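You operate a simulated robot arm through the tools that you are given. There is no shell and no other tool. Be economical: measure what you need, move in short steps, check, and stop when the job is done.

Carry out the task below with a simulated robot arm. There is one attempt and no reset: what you move stays moved.

TASK
Open the bench drawer.
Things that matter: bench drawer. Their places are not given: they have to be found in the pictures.

It is judged by the outcome, as a careful person would: the job done as asked, and still so three seconds after it is handed in. It fails if anything else is knocked over, pushed out of place, dropped, spilled or broken.

THE ROBOT
A 7-joint arm with a two-finger parallel gripper, fixed in place. Base frame: the origin is at the foot of the arm, x ahead of it, y to its left, z up. Lengths are in m, angles in rad, forces in N, time in s.
With the tool pointing down near the work surface it reaches from about 0.14 to 0.66 m from the base axis. Its first joint turns from -1.152 to 1.152 rad. Payload 2.4 kg.
Tool frame: the origin (TCP) lies between the finger pads and is the grasp point; the fingertips stand 0.03 m ahead of it; z points along the fingers, y is the line along which they close. The gripper opens to 0.094 m. The fingers are 0.028 m wide and 0.01 m thick; the gripper's body (0.05 by 0.096 m) begins 0.055 m behind the TCP.
Orientation is that of the tool frame in the base frame, as [roll, pitch, yaw] about the fixed x, y, z axes, in that order (R = Rz(yaw) Ry(pitch) Rx(roll)). With the fingers straight down and closing along the base's y, the tool's x points along the base's -x, its y along +y and its z along -z.

THE INTERFACE
- The arm moves only by the tool servo_tool. Its argument "series" is a list of rows, each a list of 7 numbers: the shift along the tool's x, y, z in m, then the turn, a rotation vector about the tool's x, y, z in rad, then the opening, from 0 (shut) to 1 (fully open). In form: [[tx, ty, tz, ax, ay, az, grip], ...]. A call has 1 to 12 rows; each row is the pose to reach, as a shift and turn from the pose commanded when the call began, along the tool's axes at that moment. A row lasts 0.2 s, in which the tool goes at most 0.05 m and 0.15 rad; a call with a longer step from one row to the next is refused whole, and so is a gripper value outside its range. A pose out of reach is approached as far as the arm can. The call stops where the force on the tool passes 40 N (or 10 N more than at its start, if that is more) or the arm is blocked; 0.2 s more then pass. The fingers move at their own pace (about 0.153 m/s each) and stop on an object; they squeeze with about 30 N. The grip force told is the motor's: it shows also when the fingers shut on nothing. Time passes only in rows, and 0.2 s behind the last, so rows that repeat a pose let the fingers close. It gives the time, the measured TCP pose, the force on the tool (base axes), the opening and the grip force at its end, in the units of the frame above (readings bear some noise).
- Cameras (640 x 400 px; columns grow to the right, rows downward): "scene" is fixed at [0.0477, 0.4944, 1.4074]; the picture's right is [-0.55, -0.84, 0.00], its down [-0.69, 0.45, -0.57] and it looks along [0.48, -0.31, -0.82] (base axes); focal length 369 px, centre (320, 200). "wrist" rides on the gripper at [-0.037, 0, -0.058] in the tool frame; the picture's right is [0.00, -1.00, 0.00], its down [0.97, 0.00, -0.24] and it looks along [0.24, 0.00, 0.97] (tool axes); focal length 218 px, centre (320, 200).
- capture(camera): a new picture of that camera. No time passes.
- measure_at(camera, pixels): for up to 12 pixels [column, row] of the newest picture of that camera ("zoom" is the newest enlarged one), the place [x, y, z] in the base frame of the surface seen there, good to about 0.002 m, but the place of the scene camera against the robot may be out by one fixed shift of up to 0.018 m in any direction. No time passes.
- zoom(camera, box): a new picture of the part [left, top, right, bottom] of that camera's present view, enlarged. No time passes.
- sign_off(): hands the job in; it is judged then, once.

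Work in short steps. Measure before you move; look again where a grasp or a placing could have gone wrong, and mend it. You have 60 turns and 26 pictures in all, the two below and enlarged ones among them. Open the gripper and draw the arm clear of the work before you hand the job in, unless the task says otherwise; then end with one line.

The tools are called after "Call:" by a JSON object that holds its "api" and its "payload". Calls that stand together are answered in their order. servo_tool: Moves the arm, as the interface text tells. Its arguments: {"type":"object","properties":{"series":{"type":"array","items":{"type":"array","items":{"type":"number"}}}},"required":["series"]} The other tools are called the same way: capture (camera) takes a picture; measure_at (camera, pixels) gives the place of the surface under pixels of a picture; zoom (camera, box) takes an enlarged picture of a part of a camera's view; sign_off () hands the job in.

At the start:

```text
clock: 0.0
position: [0.3179, 0.2627, 0.8919]
orientation: [-3.141, 0.0, 3.141]
wrist_force: [-1.3, 0.1, 0.2]
gripper_width: 0.0944
gripper_force: 0.1
```

scene: 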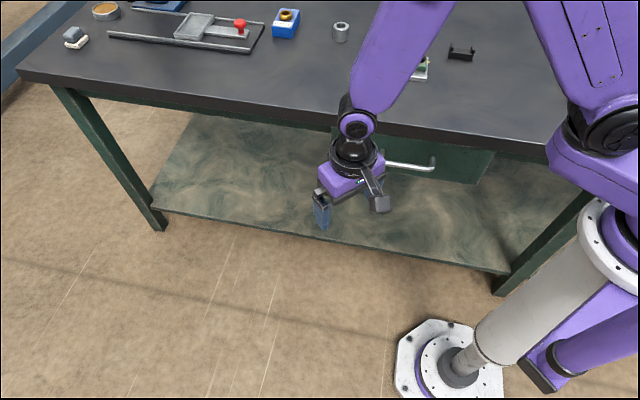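
wrist: 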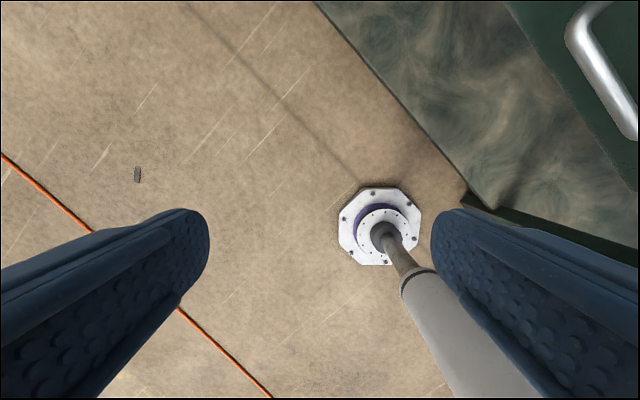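

The drawer front and its bar handle appear near scene (410,165), partly hidden by the gripper. I zoom in to measure.

Call:
{"api": "zoom", "payload": {"camera": "scene", "box": [300, 100, 520, 238]}}

Call:
{"api": "measure_at", "payload": {"camera": "scene", "pixels": [[390, 163], [410, 166], [425, 169], [433, 169], [433, 160], [460, 160], [480, 170], [440, 178], [345, 130], [495, 151], [480, 143], [280, 115]]}}

Call:
{"api": "measure_at", "payload": {"camera": "wrist", "pixels": [[570, 35], [590, 75], [610, 103], [632, 132], [600, 8], [580, 80], [530, 30], [600, 20], [620, 50], [595, 65]]}}

```text
2.90 times, centred on (410, 169) of scene
```

zoom: 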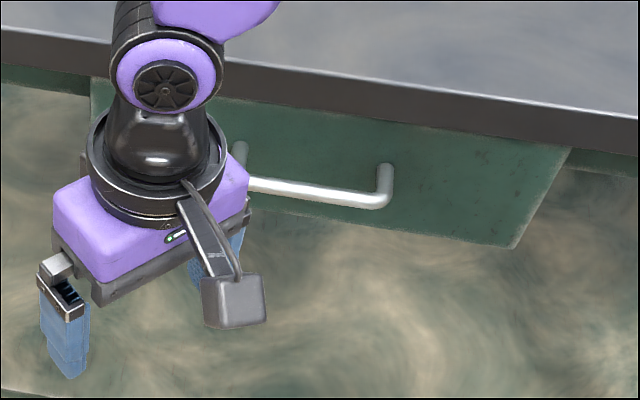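

```text
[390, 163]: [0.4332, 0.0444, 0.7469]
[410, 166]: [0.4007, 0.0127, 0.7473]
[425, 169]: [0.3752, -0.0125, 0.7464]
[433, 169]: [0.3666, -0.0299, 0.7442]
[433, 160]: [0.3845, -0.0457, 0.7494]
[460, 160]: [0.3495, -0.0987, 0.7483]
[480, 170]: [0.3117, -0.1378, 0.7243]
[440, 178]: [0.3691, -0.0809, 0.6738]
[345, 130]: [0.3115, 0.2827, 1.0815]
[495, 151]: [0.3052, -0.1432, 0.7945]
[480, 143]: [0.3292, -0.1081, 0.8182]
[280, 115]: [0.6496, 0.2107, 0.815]
```

```text
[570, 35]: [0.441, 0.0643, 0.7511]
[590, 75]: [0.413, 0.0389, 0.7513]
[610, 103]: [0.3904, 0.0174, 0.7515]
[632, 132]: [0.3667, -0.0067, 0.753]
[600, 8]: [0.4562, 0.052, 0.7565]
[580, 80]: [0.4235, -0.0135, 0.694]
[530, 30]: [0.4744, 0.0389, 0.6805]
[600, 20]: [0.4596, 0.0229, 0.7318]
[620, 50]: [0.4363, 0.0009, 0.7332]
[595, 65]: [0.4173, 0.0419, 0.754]
```

The bar handle runs along about (0.72,0.69) near (0.40,0.025,0.745), and the drawer opens towards n=(-0.69,0.72). I turn the tool so the fingers close along n, with a partial opening.

Call:
{"api": "servo_tool", "payload": {"series": [[0, 0, 0, 0, 0, -0.13, 0.8], [0, 0, 0, 0, 0, -0.26, 0.6], [0, 0, 0, 0, 0, -0.39, 0.6], [0, 0, 0, 0, 0, -0.52, 0.6], [0, 0, 0, 0, 0, -0.65, 0.6], [0, 0, 0, 0, 0, -0.763, 0.6], [0, 0, 0, 0, 0, -0.763, 0.6]]}}

Call:
{"api": "servo_tool", "payload": {"series": [[0, 0, 0, 0.13, 0, 0, 0.6], [0, 0, 0, 0.26, 0, 0, 0.6], [0, 0, 0, 0.39, 0, 0, 0.6], [0, 0, 0, 0.52, 0, 0, 0.6], [0, 0, 0, 0.65, 0, 0, 0.6], [0, 0, 0, 0.75, 0, 0, 0.6], [0, 0, 0, 0.75, 0, 0, 0.6]]}}

Call:
{"api": "capture", "payload": {"camera": "wrist"}}

Call:
{"api": "capture", "payload": {"camera": "scene"}}

```text
clock: 1.6
position: [0.3176, 0.2622, 0.8914]
orientation: [3.141, 0.001, -2.378]
wrist_force: [0.0, -0.2, 0.2]
gripper_width: 0.0562
gripper_force: 0.0
```

```text
clock: 3.2
position: [0.3181, 0.262, 0.8921]
orientation: [-2.39, 0.001, -2.378]
wrist_force: [0.2, -0.1, 0.0]
gripper_width: 0.0562
gripper_force: 0.0
```

```text
22 pictures are left
```

wrist: 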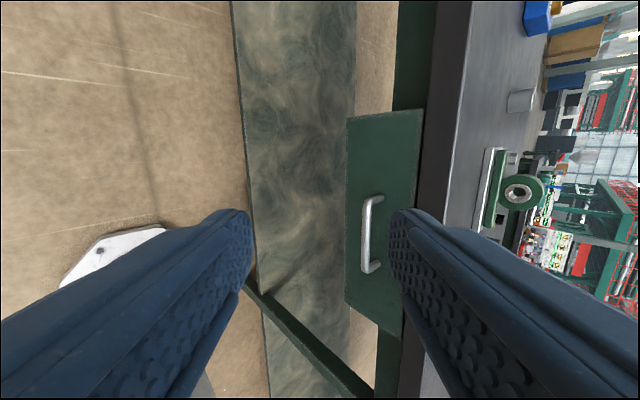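

```text
21 pictures are left
```

scene: 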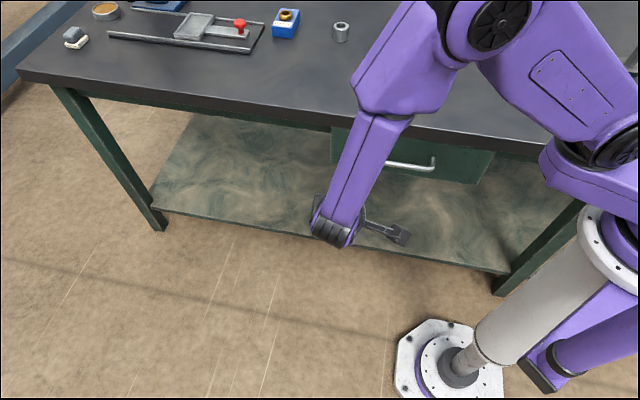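

The handle is clear in the wrist view from (378,198) to (368,270). I measure the bar, the front and the table edge.

Call:
{"api": "measure_at", "payload": {"camera": "wrist", "pixels": [[366, 205], [365, 220], [365, 235], [364, 250], [365, 267], [378, 198], [378, 265], [405, 130], [375, 300], [352, 150], [440, 140], [440, 60]]}}

```text
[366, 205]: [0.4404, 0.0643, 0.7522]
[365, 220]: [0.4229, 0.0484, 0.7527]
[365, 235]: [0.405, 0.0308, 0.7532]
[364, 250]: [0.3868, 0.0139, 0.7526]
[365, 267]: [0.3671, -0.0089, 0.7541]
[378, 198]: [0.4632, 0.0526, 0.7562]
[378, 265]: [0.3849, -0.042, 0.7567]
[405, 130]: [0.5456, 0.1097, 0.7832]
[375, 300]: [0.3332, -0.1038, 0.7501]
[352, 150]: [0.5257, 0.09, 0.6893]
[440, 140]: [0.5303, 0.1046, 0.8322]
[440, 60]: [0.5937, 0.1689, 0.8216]
```

Bar centre is about (0.408,0.028,0.749), about 0.04 m from the front. I move to a pre-grasp point about 8 cm short along the tool axis, narrowing to about 0.035 m.

Call:
{"api": "servo_tool", "payload": {"series": [[0.02, -0.014, 0.034, 0, 0, 0, 0.38], [0.04, -0.028, 0.068, 0, 0, 0, 0.38], [0.06, -0.043, 0.102, 0, 0, 0, 0.38], [0.08, -0.057, 0.136, 0, 0, 0, 0.38], [0.097, -0.071, 0.17, 0, 0, 0, 0.38], [0.097, -0.071, 0.17, 0, 0, 0, 0.38]]}}

Call:
{"api": "capture", "payload": {"camera": "wrist"}}

```text
clock: 4.6
position: [0.3649, 0.0716, 0.814]
orientation: [-2.391, -0.001, -2.379]
wrist_force: [-0.2, 0.1, 0.3]
gripper_width: 0.0357
gripper_force: 0.1
```

```text
20 pictures are left
```

wrist: 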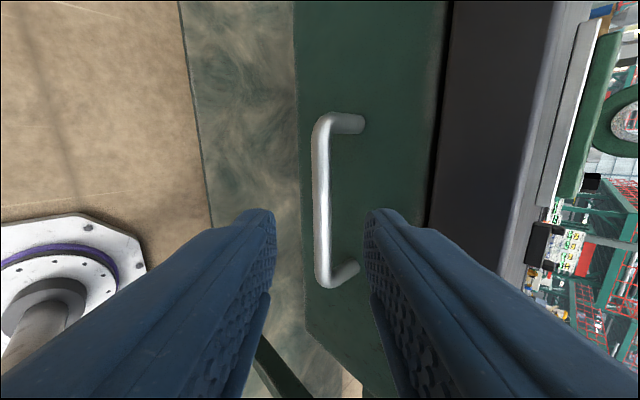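

The bar (col 323) lies centred between the fingertips (275–365). I check its place again.

Call:
{"api": "measure_at", "payload": {"camera": "wrist", "pixels": [[321, 140], [321, 200], [322, 260], [360, 124], [355, 268], [400, 150], [465, 150]]}}

```text
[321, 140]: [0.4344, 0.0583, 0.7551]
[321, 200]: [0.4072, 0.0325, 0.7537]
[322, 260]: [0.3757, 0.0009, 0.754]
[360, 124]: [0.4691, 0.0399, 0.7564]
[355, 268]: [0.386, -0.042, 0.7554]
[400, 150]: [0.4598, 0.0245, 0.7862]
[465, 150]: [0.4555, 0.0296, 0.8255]
```

Target confirmed; I advance 0.077 m along the tool axis, then look before closing.

Call:
{"api": "servo_tool", "payload": {"series": [[-0.001, 0, 0.025, 0, 0, 0, 0.38], [-0.002, -0.001, 0.045, 0, 0, 0, 0.38], [-0.003, -0.001, 0.062, 0, 0, 0, 0.38], [-0.003, -0.001, 0.077, 0, 0, 0, 0.38]]}}

Call:
{"api": "capture", "payload": {"camera": "wrist"}}

```text
clock: 5.6
position: [0.4032, 0.0358, 0.7594]
orientation: [-2.39, 0.002, -2.381]
wrist_force: [0.9, 0.4, 0.0]
gripper_width: 0.0357
gripper_force: 0.0
```

```text
19 pictures are left
```

wrist: 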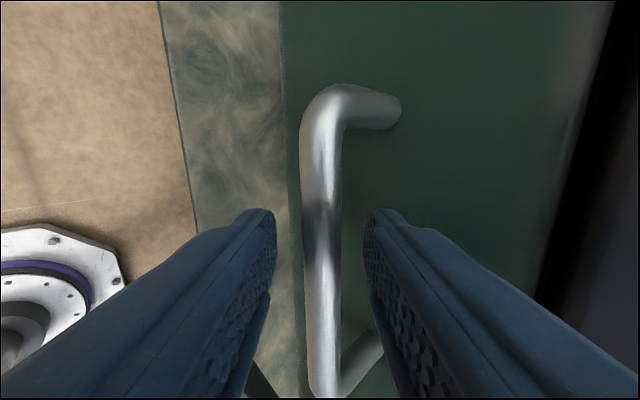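

The bar sits between the fingers with no contact; I close on it.

Call:
{"api": "servo_tool", "payload": {"series": [[0, 0, 0, 0, 0, 0, 0.2], [0, 0, 0, 0, 0, 0, 0], [0, 0, 0, 0, 0, 0, 0]]}}

```text
clock: 6.4
position: [0.4032, 0.0357, 0.7607]
orientation: [-2.389, -0.001, -2.374]
wrist_force: [2.4, -2.4, 16.0]
gripper_width: 0.0138
gripper_force: 45.1
```

Gripped (0.0138 m). I pull a few centimetres along the outward normal, which is tool (0, 0.73, -0.683).

Call:
{"api": "servo_tool", "payload": {"series": [[0, 0.007, -0.007, 0, 0, 0, 0], [0, 0.0146, -0.0137, 0, 0, 0, 0], [0, 0.022, -0.0205, 0, 0, 0, 0], [0, 0.0292, -0.0273, 0, 0, 0, 0]]}}

Call:
{"api": "capture", "payload": {"camera": "scene"}}

```text
clock: 7.4
position: [0.3745, 0.064, 0.761]
orientation: [-2.39, 0.001, -2.377]
wrist_force: [1.2, -0.2, 21.9]
gripper_width: 0.0139
gripper_force: 45.1
```

```text
18 pictures are left
```

scene: 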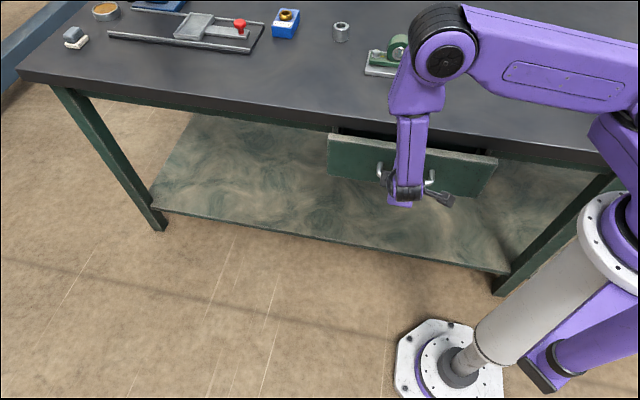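

The drawer is following. I pull on by 0.12 m, easing slightly down to relieve the vertical load.

Call:
{"api": "servo_tool", "payload": {"series": [[0, 0.0153, -0.013, 0, 0, 0, 0], [0, 0.0299, -0.0266, 0, 0, 0, 0], [0, 0.0445, -0.0403, 0, 0, 0, 0], [0, 0.0591, -0.0539, 0, 0, 0, 0], [0, 0.0737, -0.0676, 0, 0, 0, 0], [0, 0.0883, -0.0813, 0, 0, 0, 0]]}}

Call:
{"api": "capture", "payload": {"camera": "scene"}}

```text
clock: 8.3
position: [0.3316, 0.1059, 0.7598]
orientation: [-2.38, -0.007, -2.377]
wrist_force: [-3.2, -1.8, 5.2]
gripper_width: 0.0143
gripper_force: 45.2
stopped in row 4: the force on the tool passed its limit (the readings are from after the stop); the commanded pose is now the measured one
```

```text
17 pictures are left
```

scene: 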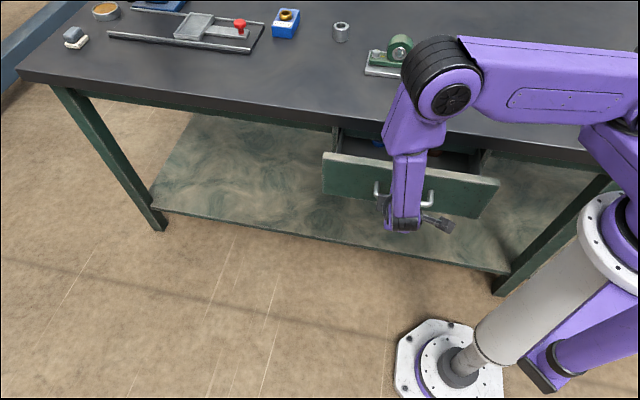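

It stopped at about 0.10 m of travel: this could be the end stop, a catch or sideways load. I try again gently and look.

Call:
{"api": "servo_tool", "payload": {"series": [[0, 0.004, -0.0037, 0, 0, 0, 0], [0, 0.008, -0.0075, 0, 0, 0, 0], [0, 0.012, -0.0112, 0, 0, 0, 0], [0, 0.016, -0.015, 0, 0, 0, 0], [0, 0.02, -0.0187, 0, 0, 0, 0]]}}

Call:
{"api": "zoom", "payload": {"camera": "scene", "box": [300, 100, 520, 238]}}

Call:
{"api": "capture", "payload": {"camera": "wrist"}}

```text
clock: 9.5
position: [0.3135, 0.1259, 0.7609]
orientation: [-2.378, -0.006, -2.385]
wrist_force: [-6.8, -8.7, 22.3]
gripper_width: 0.0142
gripper_force: 44.7
```

```text
2.90 times, centred on (410, 169) of scene
```

zoom: 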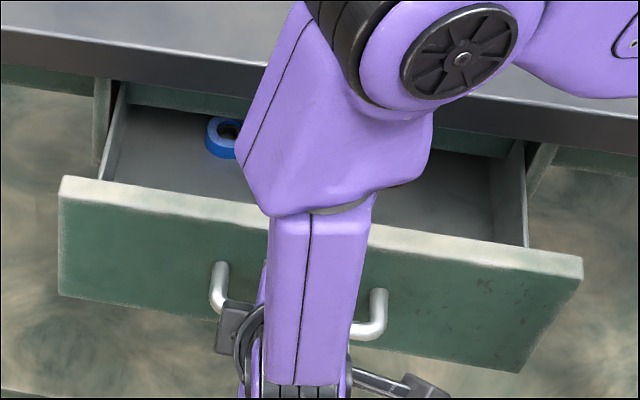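

```text
15 pictures are left
```

wrist: 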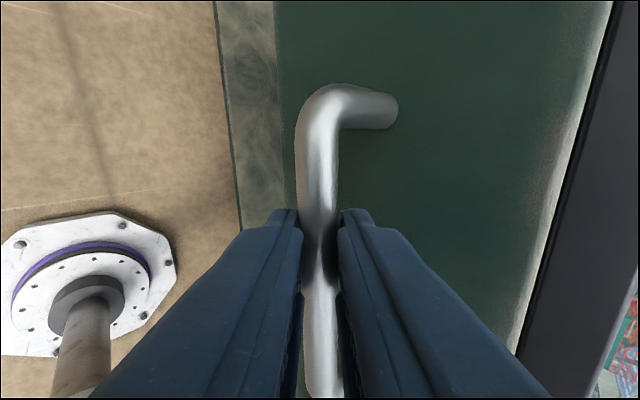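

It moved on to about 0.127 m with some lateral load, so the slide runs at 45°. I shift a little along tool +x and up to relieve it, and pull on slowly.

Call:
{"api": "servo_tool", "payload": {"series": [[0.002, -0.0007, -0.0007, 0, 0, 0, 0], [0.0025, 0.0053, -0.0062, 0, 0, 0, 0], [0.0026, 0.0113, -0.0118, 0, 0, 0, 0], [0.0028, 0.0173, -0.0174, 0, 0, 0, 0], [0.003, 0.0233, -0.023, 0, 0, 0, 0], [0.0032, 0.0293, -0.0286, 0, 0, 0, 0], [0.0034, 0.0353, -0.0342, 0, 0, 0, 0], [0.0036, 0.0413, -0.0398, 0, 0, 0, 0], [0.0038, 0.0473, -0.0454, 0, 0, 0, 0]]}}

```text
clock: 11.5
position: [0.2664, 0.173, 0.7602]
orientation: [-2.382, -0.002, -2.38]
wrist_force: [15.9, 12.2, 19.2]
gripper_width: 0.0139
gripper_force: 44.8
```

Now about 0.19 m open; the lateral load is slightly over-corrected. I ease back 1.5 mm and continue slowly towards the stop.

Call:
{"api": "servo_tool", "payload": {"series": [[-0.0015, 0.0, -0.0, 0, 0, 0, 0], [-0.0015, 0.0066, -0.0063, 0, 0, 0, 0], [-0.0014, 0.0126, -0.0119, 0, 0, 0, 0], [-0.0013, 0.0186, -0.0175, 0, 0, 0, 0], [-0.0012, 0.0246, -0.0231, 0, 0, 0, 0], [-0.0011, 0.0306, -0.0287, 0, 0, 0, 0], [-0.001, 0.0366, -0.0343, 0, 0, 0, 0]]}}

Call:
{"api": "capture", "payload": {"camera": "scene"}}

```text
clock: 13.1
position: [0.2314, 0.2083, 0.7601]
orientation: [-2.383, -0.007, -2.384]
wrist_force: [-10.6, -13.0, -16.3]
gripper_width: 0.0141
gripper_force: 45.3
```

```text
14 pictures are left
```

scene: 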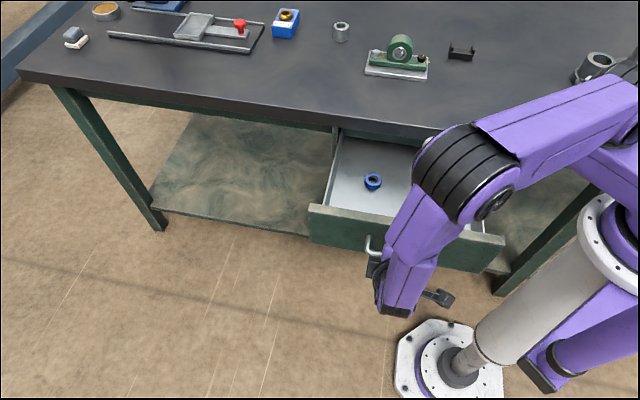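

The drawer is 0.24 m out. I try a little further to see whether it reaches its stop.

Call:
{"api": "servo_tool", "payload": {"series": [[0.001, 0.005, -0.0046, 0, 0, 0, 0], [0.001, 0.01, -0.0093, 0, 0, 0, 0], [0.001, 0.015, -0.014, 0, 0, 0, 0], [0.001, 0.02, -0.0187, 0, 0, 0, 0], [0.001, 0.025, -0.0234, 0, 0, 0, 0]]}}

```text
clock: 14.3
position: [0.2083, 0.2306, 0.7604]
orientation: [-2.376, -0.005, -2.382]
wrist_force: [-15.6, -17.0, 3.9]
gripper_width: 0.0139
gripper_force: 44.4
```

Still sliding freely at 0.275 m. One more short pull, with the lateral load relieved.

Call:
{"api": "servo_tool", "payload": {"series": [[0.0015, 0.0045, -0.0042, 0, 0, 0, 0], [0.0015, 0.009, -0.0084, 0, 0, 0, 0], [0.0015, 0.0135, -0.0126, 0, 0, 0, 0], [0.0015, 0.018, -0.0168, 0, 0, 0, 0]]}}

Call:
{"api": "capture", "payload": {"camera": "scene"}}

```text
clock: 15.3
position: [0.1914, 0.2478, 0.7595]
orientation: [-2.375, -0.007, -2.382]
wrist_force: [17.0, -16.9, 9.5]
gripper_width: 0.014
gripper_force: 44.8
```

```text
13 pictures are left
```

scene: 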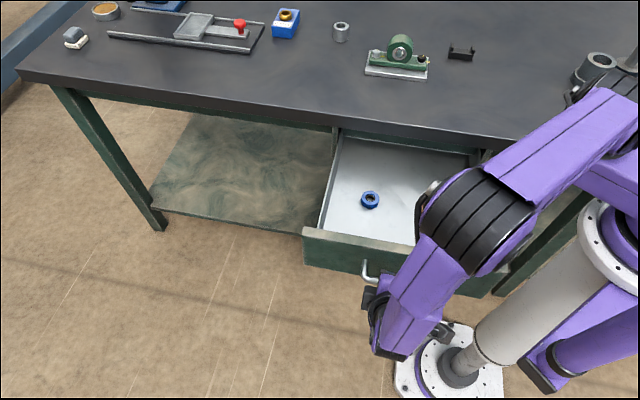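

Pull resistance along the slide is now 24 N at 0.30 m: this is the end stop. I open the fingers modestly and back out along the tool axis.

Call:
{"api": "servo_tool", "payload": {"series": [[0, 0, 0, 0, 0, 0, 0.25], [0, 0, 0, 0, 0, 0, 0.38], [0, 0, 0, 0, 0, 0, 0.38]]}}

Call:
{"api": "servo_tool", "payload": {"series": [[0, 0, -0.015, 0, 0, 0, 0.38], [0, 0, -0.03, 0, 0, 0, 0.38], [0, 0, -0.05, 0, 0, 0, 0.38], [0, 0, -0.07, 0, 0, 0, 0.38], [0, 0, -0.09, 0, 0, 0, 0.38]]}}

Call:
{"api": "capture", "payload": {"camera": "scene"}}

Call:
{"api": "capture", "payload": {"camera": "wrist"}}

```text
clock: 16.1
position: [0.1898, 0.2504, 0.7584]
orientation: [-2.386, -0.003, -2.383]
wrist_force: [-0.6, 0.2, 0.3]
gripper_width: 0.0358
gripper_force: 0.1
```

```text
clock: 17.3
position: [0.1468, 0.2937, 0.8247]
orientation: [-2.383, -0.003, -2.383]
wrist_force: [1.0, -0.6, 0.7]
gripper_width: 0.036
gripper_force: 0.0
```

```text
12 pictures are left
```

scene: 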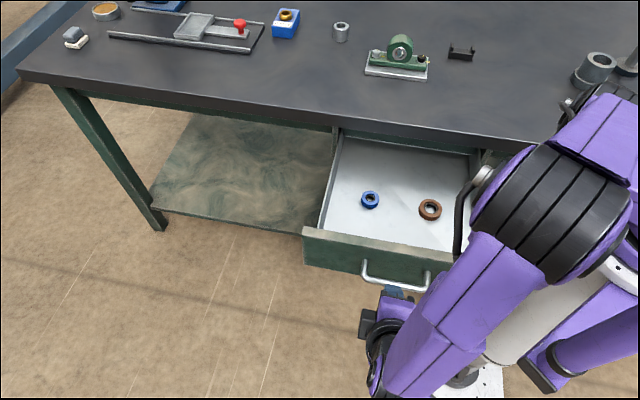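

```text
11 pictures are left
```

wrist: 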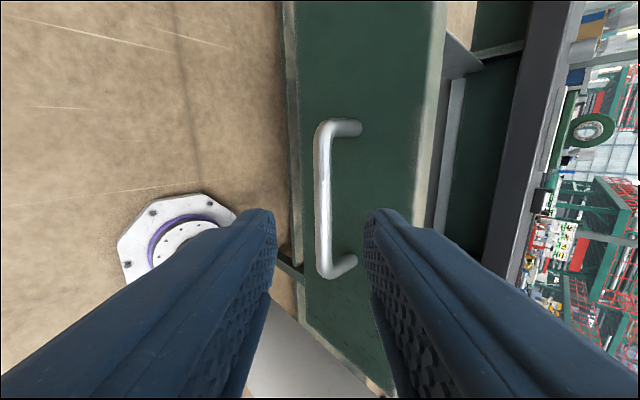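

The drawer is open and stays put, and the fingers are free. I lift clear with the gripper open and wait briefly.

Call:
{"api": "servo_tool", "payload": {"series": [[0, -0.02, -0.0219, 0, 0, 0, 0.38], [0, -0.041, -0.0438, 0, 0, 0, 0.6], [0, -0.062, -0.0657, 0, 0, 0, 1], [0, -0.062, -0.0657, 0, 0, 0, 1], [0, -0.062, -0.0657, 0, 0, 0, 1]]}}

Call:
{"api": "capture", "payload": {"camera": "scene"}}

```text
clock: 18.5
position: [0.1473, 0.2929, 0.9146]
orientation: [-2.383, -0.004, -2.383]
wrist_force: [-0.4, -0.7, -0.5]
gripper_width: 0.0937
gripper_force: 0.0
```

```text
10 pictures are left
```

scene: 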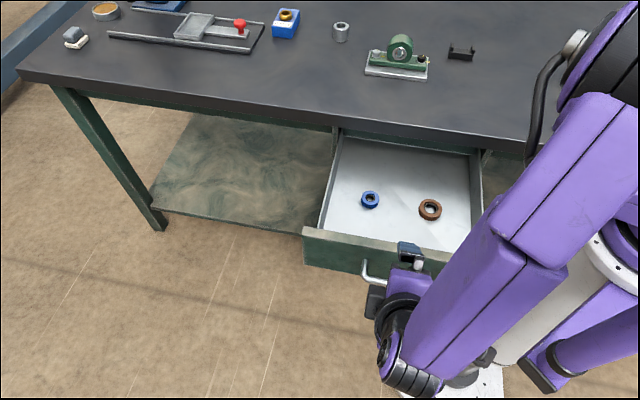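

The drawer is fully open, its contents look undisturbed and the arm is clear. I hand the job in.

Call:
{"api": "sign_off", "payload": {}}

```text
The job is handed in.
```

The bench drawer is open about 0.30 m, which appears to be its end stop; the gripper is open, the arm is clear, and nothing else was visibly disturbed.
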